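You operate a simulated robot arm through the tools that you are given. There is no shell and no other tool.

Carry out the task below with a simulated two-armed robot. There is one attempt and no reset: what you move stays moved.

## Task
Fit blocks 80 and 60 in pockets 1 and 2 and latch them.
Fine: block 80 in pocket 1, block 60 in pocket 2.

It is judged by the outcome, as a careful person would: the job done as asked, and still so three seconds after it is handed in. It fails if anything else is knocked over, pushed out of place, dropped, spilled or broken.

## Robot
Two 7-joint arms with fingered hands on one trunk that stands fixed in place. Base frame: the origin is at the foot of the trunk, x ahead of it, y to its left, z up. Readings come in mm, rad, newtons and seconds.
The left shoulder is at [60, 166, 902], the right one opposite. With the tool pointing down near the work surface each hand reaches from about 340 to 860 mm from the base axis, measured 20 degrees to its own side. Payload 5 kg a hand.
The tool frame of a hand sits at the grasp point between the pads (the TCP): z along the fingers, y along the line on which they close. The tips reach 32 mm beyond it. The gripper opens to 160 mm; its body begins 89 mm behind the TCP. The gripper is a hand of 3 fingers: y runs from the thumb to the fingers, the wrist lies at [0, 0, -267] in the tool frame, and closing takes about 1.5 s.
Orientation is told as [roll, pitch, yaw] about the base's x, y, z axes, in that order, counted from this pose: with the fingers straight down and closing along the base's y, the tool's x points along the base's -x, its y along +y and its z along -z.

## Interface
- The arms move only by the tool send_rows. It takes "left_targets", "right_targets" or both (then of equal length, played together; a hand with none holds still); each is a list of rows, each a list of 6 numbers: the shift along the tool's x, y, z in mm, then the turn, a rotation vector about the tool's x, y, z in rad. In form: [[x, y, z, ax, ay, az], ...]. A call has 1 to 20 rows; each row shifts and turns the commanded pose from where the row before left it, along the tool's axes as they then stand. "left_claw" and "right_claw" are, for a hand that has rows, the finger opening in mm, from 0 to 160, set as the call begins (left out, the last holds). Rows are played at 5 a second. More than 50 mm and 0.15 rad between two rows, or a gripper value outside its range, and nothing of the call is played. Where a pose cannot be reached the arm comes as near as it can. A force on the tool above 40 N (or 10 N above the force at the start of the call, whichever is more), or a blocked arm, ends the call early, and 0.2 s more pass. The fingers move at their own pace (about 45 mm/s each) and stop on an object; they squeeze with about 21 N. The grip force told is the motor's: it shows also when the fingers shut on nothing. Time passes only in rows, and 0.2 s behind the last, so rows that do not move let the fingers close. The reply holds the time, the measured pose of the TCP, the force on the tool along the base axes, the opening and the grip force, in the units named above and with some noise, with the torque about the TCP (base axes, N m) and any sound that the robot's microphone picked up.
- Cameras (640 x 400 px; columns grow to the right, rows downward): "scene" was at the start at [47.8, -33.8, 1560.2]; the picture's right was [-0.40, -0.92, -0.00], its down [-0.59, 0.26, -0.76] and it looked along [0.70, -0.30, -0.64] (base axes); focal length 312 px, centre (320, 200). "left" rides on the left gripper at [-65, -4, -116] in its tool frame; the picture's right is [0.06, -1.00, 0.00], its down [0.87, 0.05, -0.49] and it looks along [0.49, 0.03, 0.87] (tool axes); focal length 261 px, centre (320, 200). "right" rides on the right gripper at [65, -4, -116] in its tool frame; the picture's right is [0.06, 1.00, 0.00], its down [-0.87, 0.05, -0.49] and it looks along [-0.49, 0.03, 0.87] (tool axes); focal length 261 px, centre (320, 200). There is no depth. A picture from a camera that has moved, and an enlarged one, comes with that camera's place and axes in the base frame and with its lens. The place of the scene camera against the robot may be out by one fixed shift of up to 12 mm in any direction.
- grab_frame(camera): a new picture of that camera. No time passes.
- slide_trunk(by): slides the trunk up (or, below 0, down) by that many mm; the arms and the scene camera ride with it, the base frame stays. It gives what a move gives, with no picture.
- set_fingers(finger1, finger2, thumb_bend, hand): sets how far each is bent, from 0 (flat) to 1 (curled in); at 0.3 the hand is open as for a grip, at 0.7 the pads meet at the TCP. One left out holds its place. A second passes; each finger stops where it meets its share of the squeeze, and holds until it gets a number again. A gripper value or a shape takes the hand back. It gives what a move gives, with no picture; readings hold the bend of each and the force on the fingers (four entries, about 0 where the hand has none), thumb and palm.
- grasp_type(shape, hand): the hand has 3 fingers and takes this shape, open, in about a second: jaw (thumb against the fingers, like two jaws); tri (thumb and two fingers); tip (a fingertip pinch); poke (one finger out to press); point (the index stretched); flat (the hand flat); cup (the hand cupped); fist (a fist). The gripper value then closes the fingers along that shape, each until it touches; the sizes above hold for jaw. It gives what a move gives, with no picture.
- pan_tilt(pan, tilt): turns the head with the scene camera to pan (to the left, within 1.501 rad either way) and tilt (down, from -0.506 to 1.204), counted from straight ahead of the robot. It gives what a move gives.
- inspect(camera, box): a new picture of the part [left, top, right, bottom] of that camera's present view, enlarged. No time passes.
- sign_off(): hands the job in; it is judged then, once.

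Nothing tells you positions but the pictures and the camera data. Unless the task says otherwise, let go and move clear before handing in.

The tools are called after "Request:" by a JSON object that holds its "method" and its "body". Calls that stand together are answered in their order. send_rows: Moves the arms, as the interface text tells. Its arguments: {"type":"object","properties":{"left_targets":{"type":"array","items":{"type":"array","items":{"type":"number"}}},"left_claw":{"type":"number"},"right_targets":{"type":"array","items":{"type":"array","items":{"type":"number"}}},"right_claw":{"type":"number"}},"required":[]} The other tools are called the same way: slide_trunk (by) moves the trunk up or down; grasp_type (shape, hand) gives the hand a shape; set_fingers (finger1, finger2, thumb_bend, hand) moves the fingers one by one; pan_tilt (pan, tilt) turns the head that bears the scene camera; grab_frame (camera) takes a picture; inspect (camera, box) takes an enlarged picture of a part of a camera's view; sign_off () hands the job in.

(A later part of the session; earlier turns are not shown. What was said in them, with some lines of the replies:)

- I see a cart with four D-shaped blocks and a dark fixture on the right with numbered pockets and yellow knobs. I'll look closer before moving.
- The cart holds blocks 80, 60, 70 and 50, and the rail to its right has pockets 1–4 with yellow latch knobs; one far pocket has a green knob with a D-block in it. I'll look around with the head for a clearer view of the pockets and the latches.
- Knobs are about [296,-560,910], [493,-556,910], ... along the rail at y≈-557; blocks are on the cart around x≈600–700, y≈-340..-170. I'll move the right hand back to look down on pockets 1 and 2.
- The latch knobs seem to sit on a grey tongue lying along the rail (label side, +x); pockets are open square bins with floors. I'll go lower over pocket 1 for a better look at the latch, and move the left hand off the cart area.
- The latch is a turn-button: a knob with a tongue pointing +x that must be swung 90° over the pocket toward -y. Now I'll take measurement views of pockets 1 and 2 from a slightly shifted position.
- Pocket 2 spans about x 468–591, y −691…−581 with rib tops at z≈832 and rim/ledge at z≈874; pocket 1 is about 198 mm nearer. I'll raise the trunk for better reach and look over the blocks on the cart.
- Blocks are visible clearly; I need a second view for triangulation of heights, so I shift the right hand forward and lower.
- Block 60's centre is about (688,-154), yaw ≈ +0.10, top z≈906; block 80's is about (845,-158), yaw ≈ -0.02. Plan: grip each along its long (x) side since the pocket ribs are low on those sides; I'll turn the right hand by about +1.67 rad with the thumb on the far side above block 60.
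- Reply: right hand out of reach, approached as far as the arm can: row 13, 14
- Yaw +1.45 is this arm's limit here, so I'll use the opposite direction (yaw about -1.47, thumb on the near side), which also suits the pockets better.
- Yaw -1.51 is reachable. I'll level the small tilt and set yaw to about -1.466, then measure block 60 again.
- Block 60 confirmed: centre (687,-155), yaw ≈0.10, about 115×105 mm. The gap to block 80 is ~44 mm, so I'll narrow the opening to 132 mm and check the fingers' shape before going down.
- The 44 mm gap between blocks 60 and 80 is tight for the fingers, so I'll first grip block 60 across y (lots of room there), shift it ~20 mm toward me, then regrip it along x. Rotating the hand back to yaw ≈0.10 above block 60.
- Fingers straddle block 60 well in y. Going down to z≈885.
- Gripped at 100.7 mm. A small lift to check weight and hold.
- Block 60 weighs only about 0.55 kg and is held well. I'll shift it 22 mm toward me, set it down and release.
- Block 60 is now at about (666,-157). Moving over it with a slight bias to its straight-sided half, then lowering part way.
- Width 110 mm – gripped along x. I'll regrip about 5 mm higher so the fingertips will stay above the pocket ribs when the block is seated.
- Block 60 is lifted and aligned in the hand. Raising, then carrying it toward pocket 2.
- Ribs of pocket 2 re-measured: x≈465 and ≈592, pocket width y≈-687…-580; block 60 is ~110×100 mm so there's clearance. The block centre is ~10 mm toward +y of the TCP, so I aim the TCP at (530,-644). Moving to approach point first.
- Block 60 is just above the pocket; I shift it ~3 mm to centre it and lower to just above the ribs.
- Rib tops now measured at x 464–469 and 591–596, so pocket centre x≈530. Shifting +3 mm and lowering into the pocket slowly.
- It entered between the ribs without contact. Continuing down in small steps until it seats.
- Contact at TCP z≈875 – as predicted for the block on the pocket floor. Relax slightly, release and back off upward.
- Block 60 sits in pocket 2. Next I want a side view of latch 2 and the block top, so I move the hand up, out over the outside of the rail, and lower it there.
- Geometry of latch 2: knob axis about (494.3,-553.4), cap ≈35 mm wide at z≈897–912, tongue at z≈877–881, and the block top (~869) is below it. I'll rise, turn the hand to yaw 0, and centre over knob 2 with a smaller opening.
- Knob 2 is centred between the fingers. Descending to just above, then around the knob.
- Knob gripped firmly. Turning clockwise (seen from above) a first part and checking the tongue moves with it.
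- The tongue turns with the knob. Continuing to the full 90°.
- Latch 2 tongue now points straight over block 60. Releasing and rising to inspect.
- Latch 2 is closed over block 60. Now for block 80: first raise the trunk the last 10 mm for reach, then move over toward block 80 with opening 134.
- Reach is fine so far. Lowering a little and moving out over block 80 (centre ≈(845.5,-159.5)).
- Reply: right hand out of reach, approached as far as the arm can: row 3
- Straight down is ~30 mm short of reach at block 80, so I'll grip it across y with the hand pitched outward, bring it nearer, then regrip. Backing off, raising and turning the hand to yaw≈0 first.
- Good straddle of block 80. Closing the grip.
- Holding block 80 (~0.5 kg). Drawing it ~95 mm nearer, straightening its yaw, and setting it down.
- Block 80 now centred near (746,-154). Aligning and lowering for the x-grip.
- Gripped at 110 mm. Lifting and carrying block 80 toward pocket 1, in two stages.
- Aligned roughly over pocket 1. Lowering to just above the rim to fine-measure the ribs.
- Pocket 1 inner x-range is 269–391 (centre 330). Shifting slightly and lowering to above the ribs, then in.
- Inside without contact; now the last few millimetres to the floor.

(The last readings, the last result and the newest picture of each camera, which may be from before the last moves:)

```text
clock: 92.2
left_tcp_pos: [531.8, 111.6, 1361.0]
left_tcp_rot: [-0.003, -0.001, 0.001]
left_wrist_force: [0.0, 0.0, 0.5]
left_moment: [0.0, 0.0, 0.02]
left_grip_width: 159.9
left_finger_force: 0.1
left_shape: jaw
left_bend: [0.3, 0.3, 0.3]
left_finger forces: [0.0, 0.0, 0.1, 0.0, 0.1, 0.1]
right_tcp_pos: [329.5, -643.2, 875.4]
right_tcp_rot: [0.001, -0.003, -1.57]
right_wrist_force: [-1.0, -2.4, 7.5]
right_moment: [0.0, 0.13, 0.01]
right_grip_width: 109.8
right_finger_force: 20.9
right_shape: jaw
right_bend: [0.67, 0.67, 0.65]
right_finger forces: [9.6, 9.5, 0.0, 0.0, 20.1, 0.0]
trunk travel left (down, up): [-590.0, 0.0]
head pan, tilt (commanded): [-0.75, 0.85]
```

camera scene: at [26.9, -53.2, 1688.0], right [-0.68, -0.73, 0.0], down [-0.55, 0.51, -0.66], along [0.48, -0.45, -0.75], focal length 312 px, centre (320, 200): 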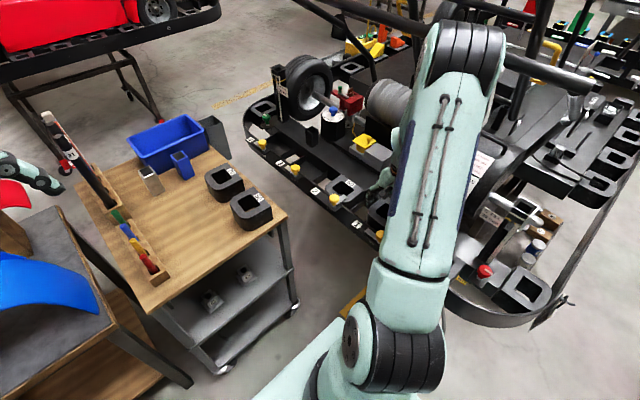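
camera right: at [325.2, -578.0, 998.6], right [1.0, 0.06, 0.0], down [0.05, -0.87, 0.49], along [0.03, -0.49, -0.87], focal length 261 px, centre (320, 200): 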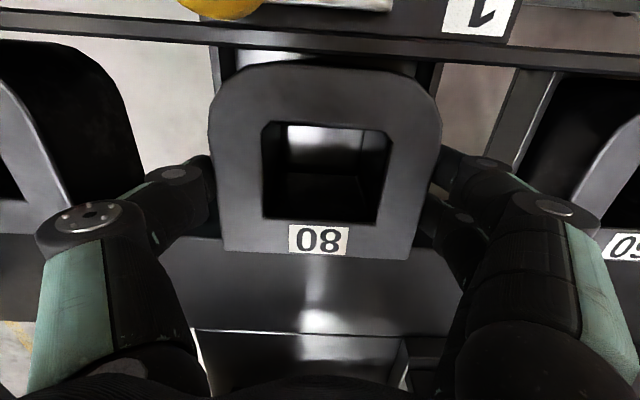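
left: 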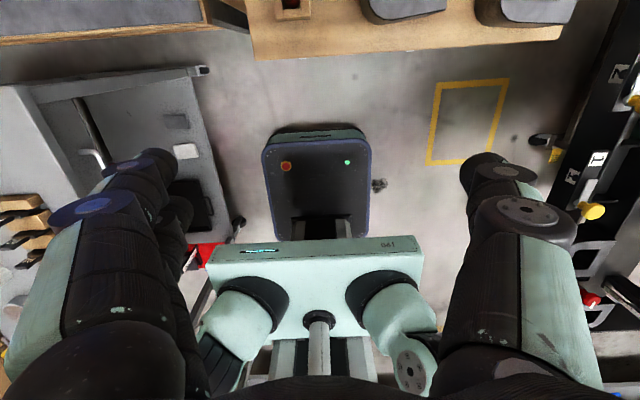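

Seated at the same height as block 60. Releasing and rising clear.

Request:
{"method": "send_rows", "body": {"right_targets": [[0, 0, 0, 0, 0, 0], [0, 0, 0, 0, 0, 0], [0, 0, 0, 0, 0, 0], [0, 0, -15, 0, 0, 0], [0, 0, -30, 0, 0, 0], [0, 0, -40, 0, 0, 0], [0, 0, -45, 0, 0, 0]], "right_claw": 130}}

Request:
{"method": "grab_frame", "body": {"camera": "right"}}

Request:
{"method": "inspect", "body": {"camera": "right", "box": [210, 0, 430, 180]}}

```text
clock: 93.8
left_tcp_pos: [532.6, 111.3, 1360.3]
left_tcp_rot: [-0.002, -0.001, 0.0]
left_wrist_force: [-0.3, 0.3, -0.8]
left_moment: [-0.03, 0.03, 0.01]
left_grip_width: 159.9
left_finger_force: 0.1
left_shape: jaw
left_bend: [0.3, 0.3, 0.3]
left_finger forces: [0.0, 0.1, 0.0, 0.0, 0.1, 0.1]
right_tcp_pos: [327.7, -642.1, 1007.9]
right_tcp_rot: [0.0, -0.002, -1.567]
right_wrist_force: [-0.5, -0.7, 0.4]
right_moment: [-0.02, -0.01, 0.02]
right_grip_width: 129.7
right_finger_force: 0.1
right_shape: jaw
right_bend: [0.58, 0.58, 0.54]
right_finger forces: [0.0, 0.0, 0.0, 0.0, 0.1, 0.0]
trunk travel left (down, up): [-590.0, 0.0]
head pan, tilt (commanded): [-0.75, 0.85]
```

```text
taken
camera right: at [323.5, -576.6, 1122.8], right [1.0, 0.06, 0.0], down [0.06, -0.87, 0.49], along [0.03, -0.49, -0.87], focal length 261 px, centre (320, 200)
```

right: 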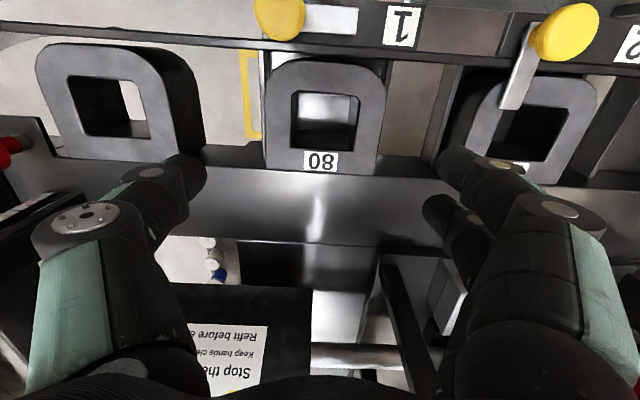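

```text
2.22 times, centred on (320, 90) of right
camera zoom: at [323.5, -576.6, 1122.8], right [1.0, 0.06, 0.0], down [0.06, -0.87, 0.49], along [0.03, -0.49, -0.87], focal length 579 px, centre (320, 444)
```

zoom: 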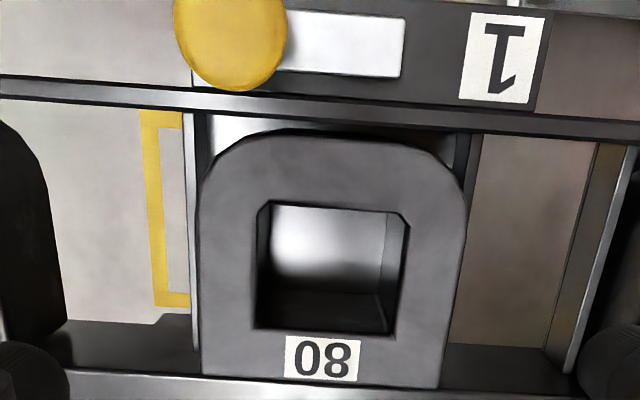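

Block 80 sits in pocket 1. Next latch 1: moving over knob 1 (≈(294,-553.5)), narrowing the opening and turning the hand to yaw 0.

Request:
{"method": "send_rows", "body": {"right_targets": [[44.3, -17, 0, 0, 0, 0], [44.3, -17, 0, 0, 0, 0], [0, 0, 0, 0, 0, -0.1428], [0, 0, 0, 0, 0, -0.1428], [0, 0, 0, 0, 0, -0.1428], [0, 0, 0, 0, 0, -0.1428], [0, 0, 0, 0, 0, -0.1428], [0, 0, 0, 0, 0, -0.1428], [0, 0, 0, 0, 0, -0.1428], [0, 0, 0, 0, 0, -0.1428], [0, 0, 0, 0, 0, -0.1428], [0, 0, 0, 0, 0, -0.1428], [0, 0, 0, 0, 0, -0.1428], [0, 0, 0, 0, 0, 0]], "right_claw": 80}}

Request:
{"method": "grab_frame", "body": {"camera": "right"}}

Request:
{"method": "grab_frame", "body": {"camera": "scene"}}

```text
clock: 96.8
left_tcp_pos: [533.1, 110.4, 1359.1]
left_tcp_rot: [0.001, 0.001, -0.001]
left_wrist_force: [-0.3, -0.1, -0.6]
left_moment: [-0.01, -0.01, 0.02]
left_grip_width: 160.2
left_finger_force: 0.1
left_shape: jaw
left_bend: [0.3, 0.3, 0.3]
left_finger forces: [0.1, 0.0, 0.1, 0.0, 0.0, 0.0]
right_tcp_pos: [295.5, -552.6, 1004.8]
right_tcp_rot: [0.0, -0.001, 0.0]
right_wrist_force: [0.5, 0.0, 0.0]
right_moment: [0.01, 0.0, 0.02]
right_grip_width: 80.7
right_finger_force: 0.1
right_shape: jaw
right_bend: [0.72, 0.72, 0.7]
right_finger forces: [0.0, 0.0, 0.0, 0.0, 0.1, 0.0]
trunk travel left (down, up): [-590.0, 0.0]
head pan, tilt (commanded): [-0.75, 0.85]
```

```text
taken
camera right: at [230.6, -557.4, 1120.5], right [-0.06, 1.0, 0.0], down [0.87, 0.06, 0.49], along [0.49, 0.03, -0.87], focal length 261 px, centre (320, 200)
```

right: 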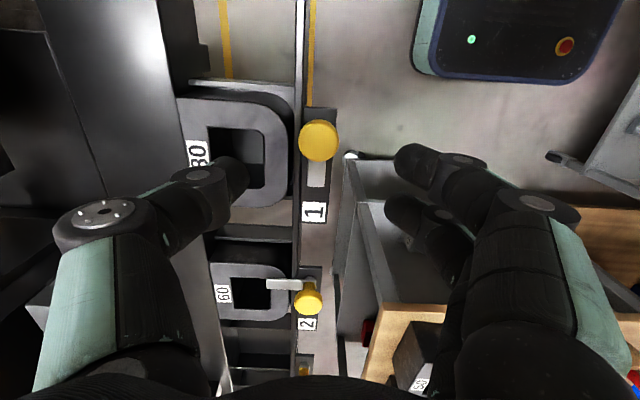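

```text
taken
camera scene: at [27.0, -53.3, 1688.0], right [-0.68, -0.73, 0.0], down [-0.55, 0.51, -0.66], along [0.48, -0.45, -0.75], focal length 312 px, centre (320, 200)
```

scene: 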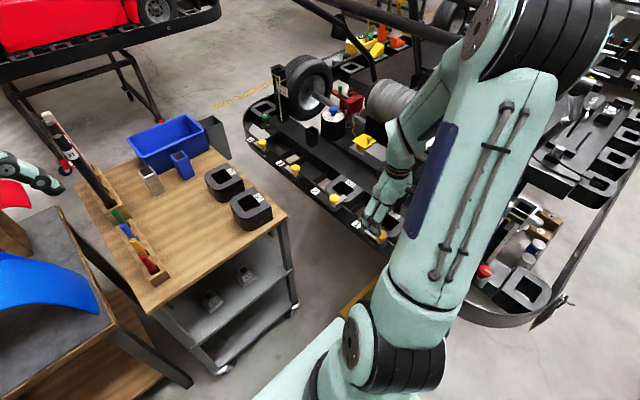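

Request:
{"method": "send_rows", "body": {"right_targets": [[1.5, 0, 25, 0, 0, 0], [0, 0, 25, 0, 0, 0], [0, 0, 0, 0, 0, 0]]}}

Request:
{"method": "grab_frame", "body": {"camera": "right"}}

```text
clock: 97.6
left_tcp_pos: [532.3, 110.7, 1360.8]
left_tcp_rot: [-0.002, 0.0, -0.001]
left_wrist_force: [-0.9, 0.3, 0.4]
left_moment: [-0.01, 0.0, 0.0]
left_grip_width: 159.9
left_finger_force: 0.1
left_shape: jaw
left_bend: [0.3, 0.3, 0.3]
left_finger forces: [0.0, 0.0, 0.0, 0.1, 0.0, 0.1]
right_tcp_pos: [295.4, -553.5, 954.4]
right_tcp_rot: [-0.002, 0.0, 0.0]
right_wrist_force: [0.8, -0.7, -0.4]
right_moment: [0.01, 0.02, 0.0]
right_grip_width: 80.3
right_finger_force: 0.1
right_shape: jaw
right_bend: [0.72, 0.72, 0.7]
right_finger forces: [0.0, 0.1, 0.1, 0.1, 0.0, 0.0]
trunk travel left (down, up): [-590.0, 0.0]
head pan, tilt (commanded): [-0.75, 0.85]
```

```text
taken
camera right: at [229.3, -557.1, 1069.4], right [-0.06, 1.0, 0.0], down [0.87, 0.06, 0.49], along [0.49, 0.03, -0.87], focal length 261 px, centre (320, 200)
```

right: 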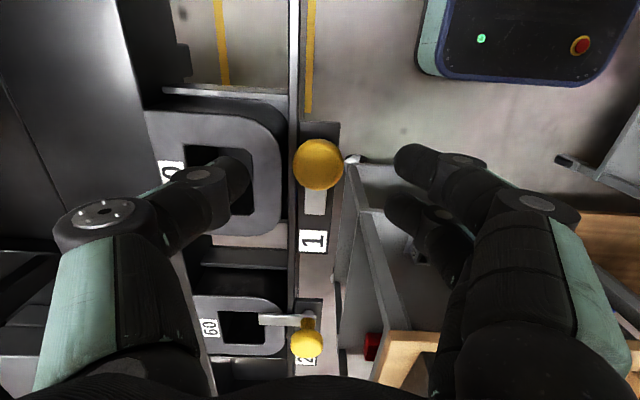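

Request:
{"method": "send_rows", "body": {"right_targets": [[0, 0, 11, 0, 0, 0], [0, 0, 11, 0, 0, 0], [0, 0, 11, 0, 0, 0], [0, 0, 0, 0, 0, 0]]}}

Request:
{"method": "grab_frame", "body": {"camera": "right"}}

```text
clock: 98.6
left_tcp_pos: [531.5, 110.7, 1359.8]
left_tcp_rot: [-0.002, 0.0, 0.0]
left_wrist_force: [0.3, 0.9, 0.6]
left_moment: [0.01, -0.02, 0.05]
left_grip_width: 160.0
left_finger_force: 0.1
left_shape: jaw
left_bend: [0.3, 0.3, 0.3]
left_finger forces: [0.1, 0.0, 0.0, 0.0, 0.0, 0.1]
right_tcp_pos: [293.8, -552.6, 921.9]
right_tcp_rot: [-0.002, 0.0, 0.0]
right_wrist_force: [-0.7, 0.4, -0.8]
right_moment: [0.02, -0.01, -0.02]
right_grip_width: 80.6
right_finger_force: 0.0
right_shape: jaw
right_bend: [0.72, 0.72, 0.7]
right_finger forces: [0.1, 0.0, 0.0, 0.0, 0.0, 0.0]
trunk travel left (down, up): [-590.0, 0.0]
head pan, tilt (commanded): [-0.75, 0.85]
```

```text
taken
camera right: at [229.1, -558.1, 1036.7], right [-0.06, 1.0, 0.0], down [0.87, 0.06, 0.49], along [0.49, 0.03, -0.87], focal length 261 px, centre (320, 200)
```

right: 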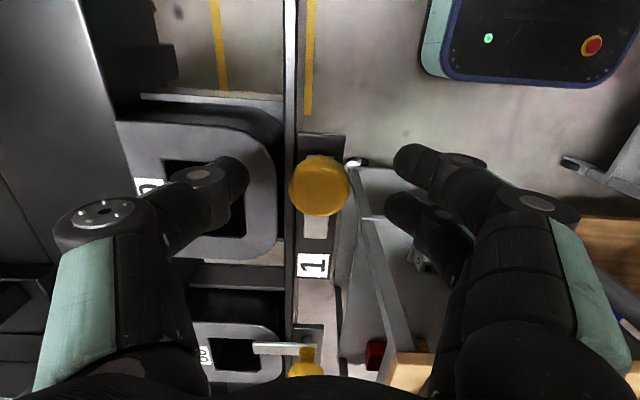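

Knob 1 is centred. Closing on it and turning a first part.

Request:
{"method": "send_rows", "body": {"right_targets": [[0, 0, 0, 0, 0, 0], [0, 0, 0, 0, 0, 0], [0, 0, 0, 0, 0, 0], [0, 0, 0, 0, 0, 0], [0, 0, 0, 0, 0, 0], [0, 0, 0, 0, 0, 0]], "right_claw": 20}}

Request:
{"method": "send_rows", "body": {"right_targets": [[0, 0, 0, 0, 0, 0.1], [0, 0, 0, 0, 0, 0.1], [0, 0, 0, 0, 0, 0.1], [0, 0, 0, 0, 0, 0.1], [0, 0, 0, 0, 0, 0]]}}

Request:
{"method": "grab_frame", "body": {"camera": "right"}}

```text
clock: 100.0
left_tcp_pos: [531.9, 111.2, 1360.2]
left_tcp_rot: [-0.001, 0.001, 0.001]
left_wrist_force: [0.3, -0.9, 0.3]
left_moment: [-0.03, 0.06, -0.01]
left_grip_width: 159.6
left_finger_force: 0.0
left_shape: jaw
left_bend: [0.3, 0.3, 0.3]
left_finger forces: [0.0, 0.1, 0.1, 0.0, 0.1, 0.0]
right_tcp_pos: [294.6, -554.2, 920.6]
right_tcp_rot: [0.002, 0.0, -0.001]
right_wrist_force: [0.1, -2.5, -4.0]
right_moment: [-0.03, 0.01, -0.01]
right_grip_width: 22.5
right_finger_force: 20.8
right_shape: jaw
right_bend: [0.72, 0.72, 0.7]
right_finger forces: [7.9, 8.7, 0.0, 0.1, 20.0, 0.1]
trunk travel left (down, up): [-590.0, 0.0]
head pan, tilt (commanded): [-0.75, 0.85]
```

```text
clock: 101.2
left_tcp_pos: [532.6, 109.1, 1360.0]
left_tcp_rot: [-0.001, 0.0, 0.001]
left_wrist_force: [0.2, 0.5, -0.9]
left_moment: [-0.01, 0.01, -0.03]
left_grip_width: 159.8
left_finger_force: 0.0
left_shape: jaw
left_bend: [0.3, 0.3, 0.3]
left_finger forces: [0.1, 0.0, 0.1, 0.0, 0.0, 0.0]
right_tcp_pos: [294.8, -553.9, 921.1]
right_tcp_rot: [0.001, -0.001, -0.401]
right_wrist_force: [-2.5, -5.5, -4.1]
right_moment: [-0.14, 0.03, 0.0]
right_grip_width: 22.4
right_finger_force: 20.9
right_shape: jaw
right_bend: [0.72, 0.72, 0.7]
right_finger forces: [8.2, 8.5, 0.0, 0.1, 22.4, 0.0]
trunk travel left (down, up): [-590.0, 0.0]
head pan, tilt (commanded): [-0.75, 0.85]
```

```text
taken
camera right: at [232.9, -532.4, 1036.4], right [0.33, 0.94, 0.0], down [0.82, -0.29, 0.49], along [0.46, -0.16, -0.87], focal length 261 px, centre (320, 200)
```

right: 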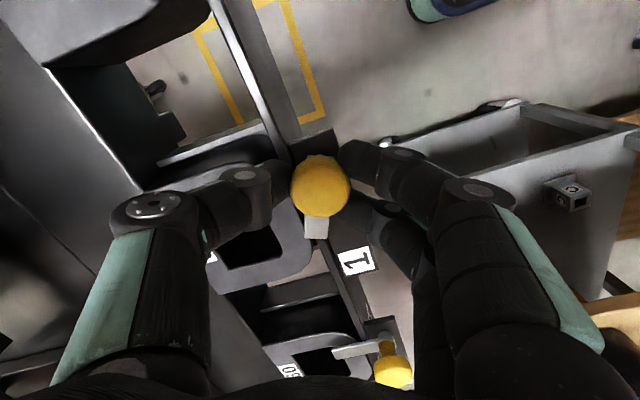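

The tongue follows. Completing the quarter turn.

Request:
{"method": "send_rows", "body": {"right_targets": [[0, 0, 0, 0, 0, 0.1], [0, 0, 0, 0, 0, 0.1], [0, 0, 0, 0, 0, 0.1], [0, 0, 0, 0, 0, 0.1], [0, 0, 0, 0, 0, 0.1], [0, 0, 0, 0, 0, 0.1], [0, 0, 0, 0, 0, 0.1], [0, 0, 0, 0, 0, 0.1], [0, 0, 0, 0, 0, 0.1], [0, 0, 0, 0, 0, 0.09], [0, 0, 0, 0, 0, 0.09], [0, 0, 0, 0, 0, 0.09], [0, 0, 0, 0, 0, 0]]}}

Request:
{"method": "grab_frame", "body": {"camera": "right"}}

Request:
{"method": "grab_frame", "body": {"camera": "scene"}}

```text
clock: 104.0
left_tcp_pos: [531.9, 111.9, 1359.9]
left_tcp_rot: [-0.002, -0.001, 0.0]
left_wrist_force: [0.2, 0.1, 0.7]
left_moment: [0.0, -0.03, -0.02]
left_grip_width: 159.9
left_finger_force: 0.0
left_shape: jaw
left_bend: [0.3, 0.3, 0.3]
left_finger forces: [0.0, 0.0, 0.1, 0.0, 0.0, 0.0]
right_tcp_pos: [295.1, -553.4, 921.6]
right_tcp_rot: [0.001, 0.0, -1.571]
right_wrist_force: [-4.3, 5.0, -5.5]
right_moment: [0.12, 0.07, 0.03]
right_grip_width: 22.2
right_finger_force: 20.6
right_shape: jaw
right_bend: [0.72, 0.72, 0.7]
right_finger forces: [10.8, 8.3, 0.0, 0.0, 21.4, 0.0]
trunk travel left (down, up): [-590.0, 0.0]
head pan, tilt (commanded): [-0.75, 0.85]
```

```text
taken
camera right: at [290.9, -488.9, 1036.5], right [1.0, 0.06, 0.0], down [0.05, -0.87, 0.49], along [0.03, -0.49, -0.87], focal length 261 px, centre (320, 200)
```

right: 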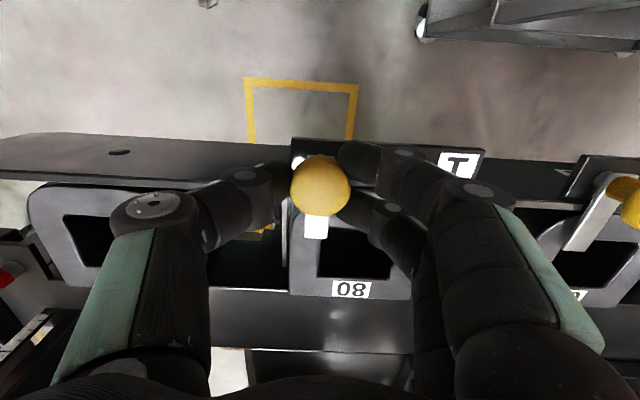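

```text
taken
camera scene: at [26.9, -53.2, 1688.0], right [-0.68, -0.73, 0.0], down [-0.55, 0.51, -0.66], along [0.48, -0.45, -0.75], focal length 312 px, centre (320, 200)
```

scene: 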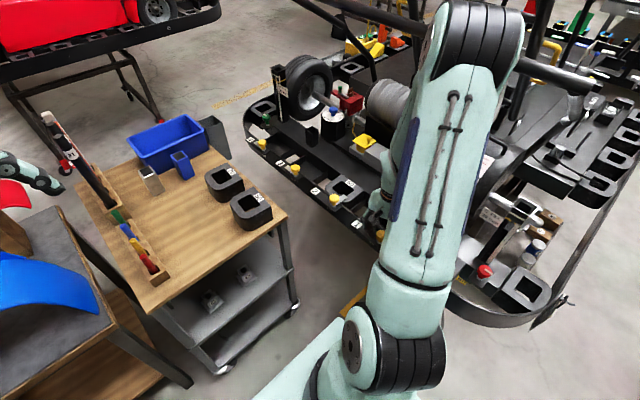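

Latch 1's tongue points straight over block 80. Releasing and rising for a check of both.

Request:
{"method": "send_rows", "body": {"right_targets": [[0, 0, 0, 0, 0, 0], [0, 0, 0, 0, 0, 0], [0, 0, 0, 0, 0, 0], [0, 0, 0, 0, 0, 0], [0, 0, -20, 0, 0, 0], [0, 0, -40, 0, 0, 0], [0, 0, -45, 0, 0, 0], [0, 0, -45, 0, 0, 0], [10, 45, 0, 0, 0, 0], [10, 45, 0, 0, 0, 0]], "right_claw": 90}}

Request:
{"method": "grab_frame", "body": {"camera": "right"}}

Request:
{"method": "inspect", "body": {"camera": "right", "box": [160, 80, 480, 240]}}

Request:
{"method": "grab_frame", "body": {"camera": "scene"}}

```text
clock: 106.2
left_tcp_pos: [532.6, 112.5, 1359.8]
left_tcp_rot: [-0.001, 0.0, 0.001]
left_wrist_force: [-0.4, 0.4, 0.4]
left_moment: [-0.01, -0.01, 0.02]
left_grip_width: 160.0
left_finger_force: 0.1
left_shape: jaw
left_bend: [0.3, 0.3, 0.3]
left_finger forces: [0.0, 0.0, 0.0, 0.0, 0.0, 0.1]
right_tcp_pos: [386.3, -534.5, 1072.7]
right_tcp_rot: [0.0, -0.001, -1.57]
right_wrist_force: [-0.5, -0.5, -0.2]
right_moment: [-0.01, 0.03, -0.02]
right_grip_width: 89.6
right_finger_force: 0.0
right_shape: jaw
right_bend: [0.72, 0.72, 0.7]
right_finger forces: [0.0, 0.0, 0.0, 0.1, 0.0, 0.0]
trunk travel left (down, up): [-590.0, 0.0]
head pan, tilt (commanded): [-0.75, 0.85]
```

```text
taken
camera right: at [382.0, -469.2, 1188.0], right [1.0, 0.06, 0.0], down [0.05, -0.87, 0.49], along [0.03, -0.49, -0.87], focal length 261 px, centre (320, 200)
```

right: 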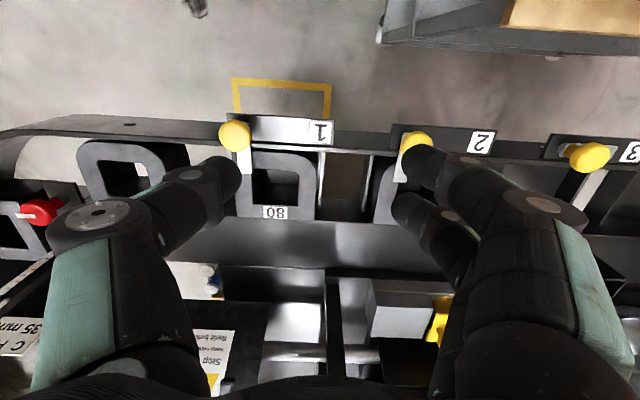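

```text
2.00 times, centred on (320, 160) of right
camera zoom: at [382.0, -469.2, 1188.0], right [1.0, 0.06, 0.0], down [0.05, -0.87, 0.49], along [0.03, -0.49, -0.87], focal length 521 px, centre (320, 280)
```

zoom: 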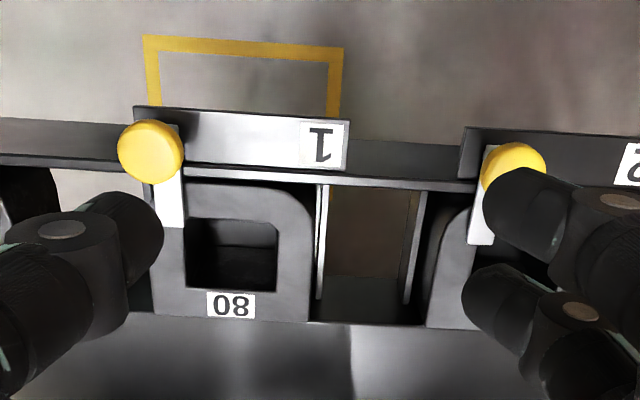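

```text
taken
camera scene: at [27.2, -52.6, 1688.0], right [-0.68, -0.73, 0.0], down [-0.55, 0.51, -0.66], along [0.48, -0.45, -0.75], focal length 312 px, centre (320, 200)
```

scene: 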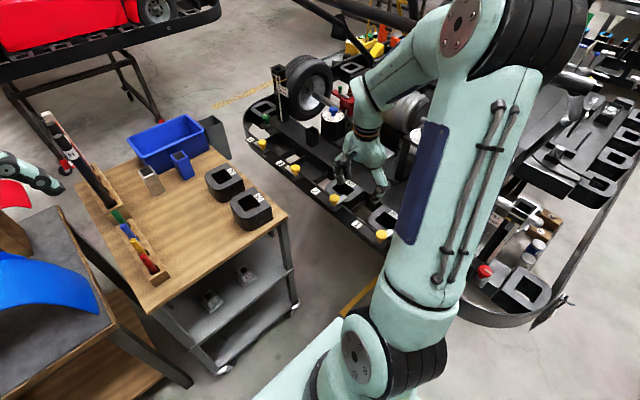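

Both tongues appear over their blocks. Moving the hand higher and clear, then a last check.

Request:
{"method": "send_rows", "body": {"right_targets": [[0, 0, -45, 0, 0, 0], [0, 0, -45, 0, 0, 0], [40, -20, 0, 0, 0, 0], [40, -20, 0, 0, 0, 0], [40, -20, 0, 0, 0, 0], [0, 0, 0, 0, 0, 0]], "right_claw": 130}}

Request:
{"method": "grab_frame", "body": {"camera": "right"}}

Request:
{"method": "inspect", "body": {"camera": "right", "box": [220, 180, 440, 310]}}

Request:
{"method": "inspect", "body": {"camera": "scene", "box": [320, 150, 440, 260]}}

```text
clock: 107.6
left_tcp_pos: [533.1, 109.7, 1360.0]
left_tcp_rot: [0.001, 0.0, 0.0]
left_wrist_force: [-0.2, -0.5, 0.3]
left_moment: [0.05, 0.07, -0.01]
left_grip_width: 159.9
left_finger_force: 0.1
left_shape: jaw
left_bend: [0.3, 0.3, 0.3]
left_finger forces: [0.0, 0.1, 0.0, 0.1, 0.0, 0.1]
right_tcp_pos: [324.1, -411.6, 1163.7]
right_tcp_rot: [0.001, 0.0, -1.57]
right_wrist_force: [0.4, -0.4, 0.2]
right_moment: [0.02, 0.02, 0.01]
right_grip_width: 129.5
right_finger_force: 0.1
right_shape: jaw
right_bend: [0.58, 0.58, 0.54]
right_finger forces: [0.0, 0.0, 0.0, 0.0, 0.1, 0.1]
trunk travel left (down, up): [-590.0, 0.0]
head pan, tilt (commanded): [-0.75, 0.85]
```

```text
taken
camera right: at [319.4, -347.9, 1278.6], right [1.0, 0.06, 0.0], down [0.05, -0.87, 0.49], along [0.03, -0.49, -0.87], focal length 261 px, centre (320, 200)
```

right: 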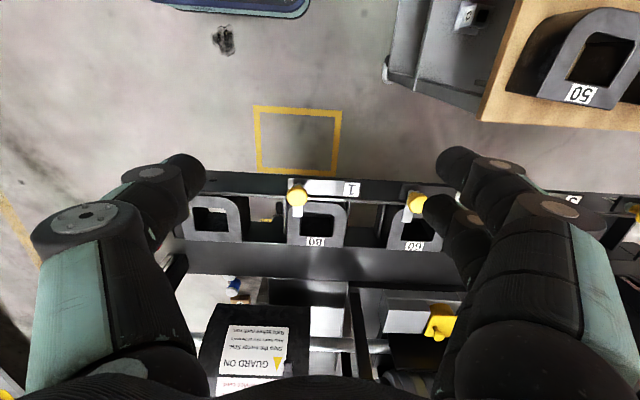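

```text
2.91 times, centred on (330, 245) of right
camera zoom: at [319.4, -347.9, 1278.6], right [1.0, 0.06, 0.0], down [0.05, -0.87, 0.49], along [0.03, -0.49, -0.87], focal length 758 px, centre (291, 69)
```

zoom: 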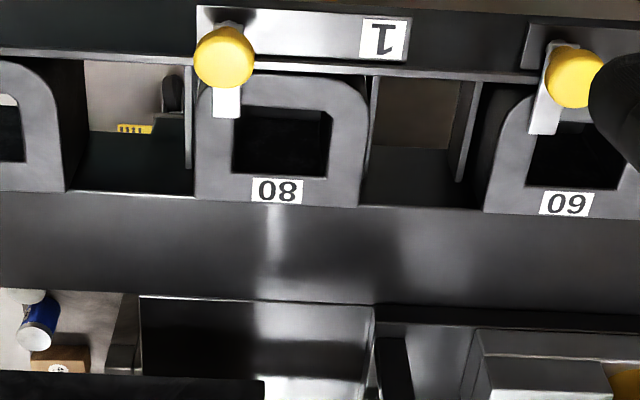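

```text
3.64 times, centred on (380, 205) of scene
camera zoom: at [27.8, -54.1, 1687.9], right [-0.68, -0.73, 0.0], down [-0.55, 0.51, -0.66], along [0.48, -0.45, -0.75], focal length 1134 px, centre (102, 182)
```

zoom: 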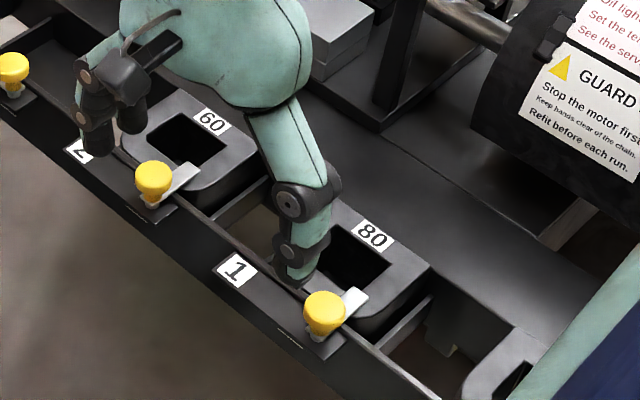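

Block 80 sits in pocket 1 and block 60 in pocket 2. Both latch tongues are turned over their blocks, the cart items look untouched, and the hand is clear, so I'm handing in.

Request:
{"method": "sign_off", "body": {}}

```text
The job is handed in.
```

Block 80 is in pocket 1 and block 60 is in pocket 2, each resting on its pocket floor. I turned both latches a full quarter turn, so each tongue lies over its block.

In the last pictures, blocks 50 and 70 and the rest of the cart looked undisturbed. The right hand had let go and was up and clear of the rail.

I moved each block a short way on the cart before its final lift: block 60 about 22 mm to make room for the fingers, and block 80 about 95 mm because it was just out of reach. The job is handed in, and no result has come back yet.
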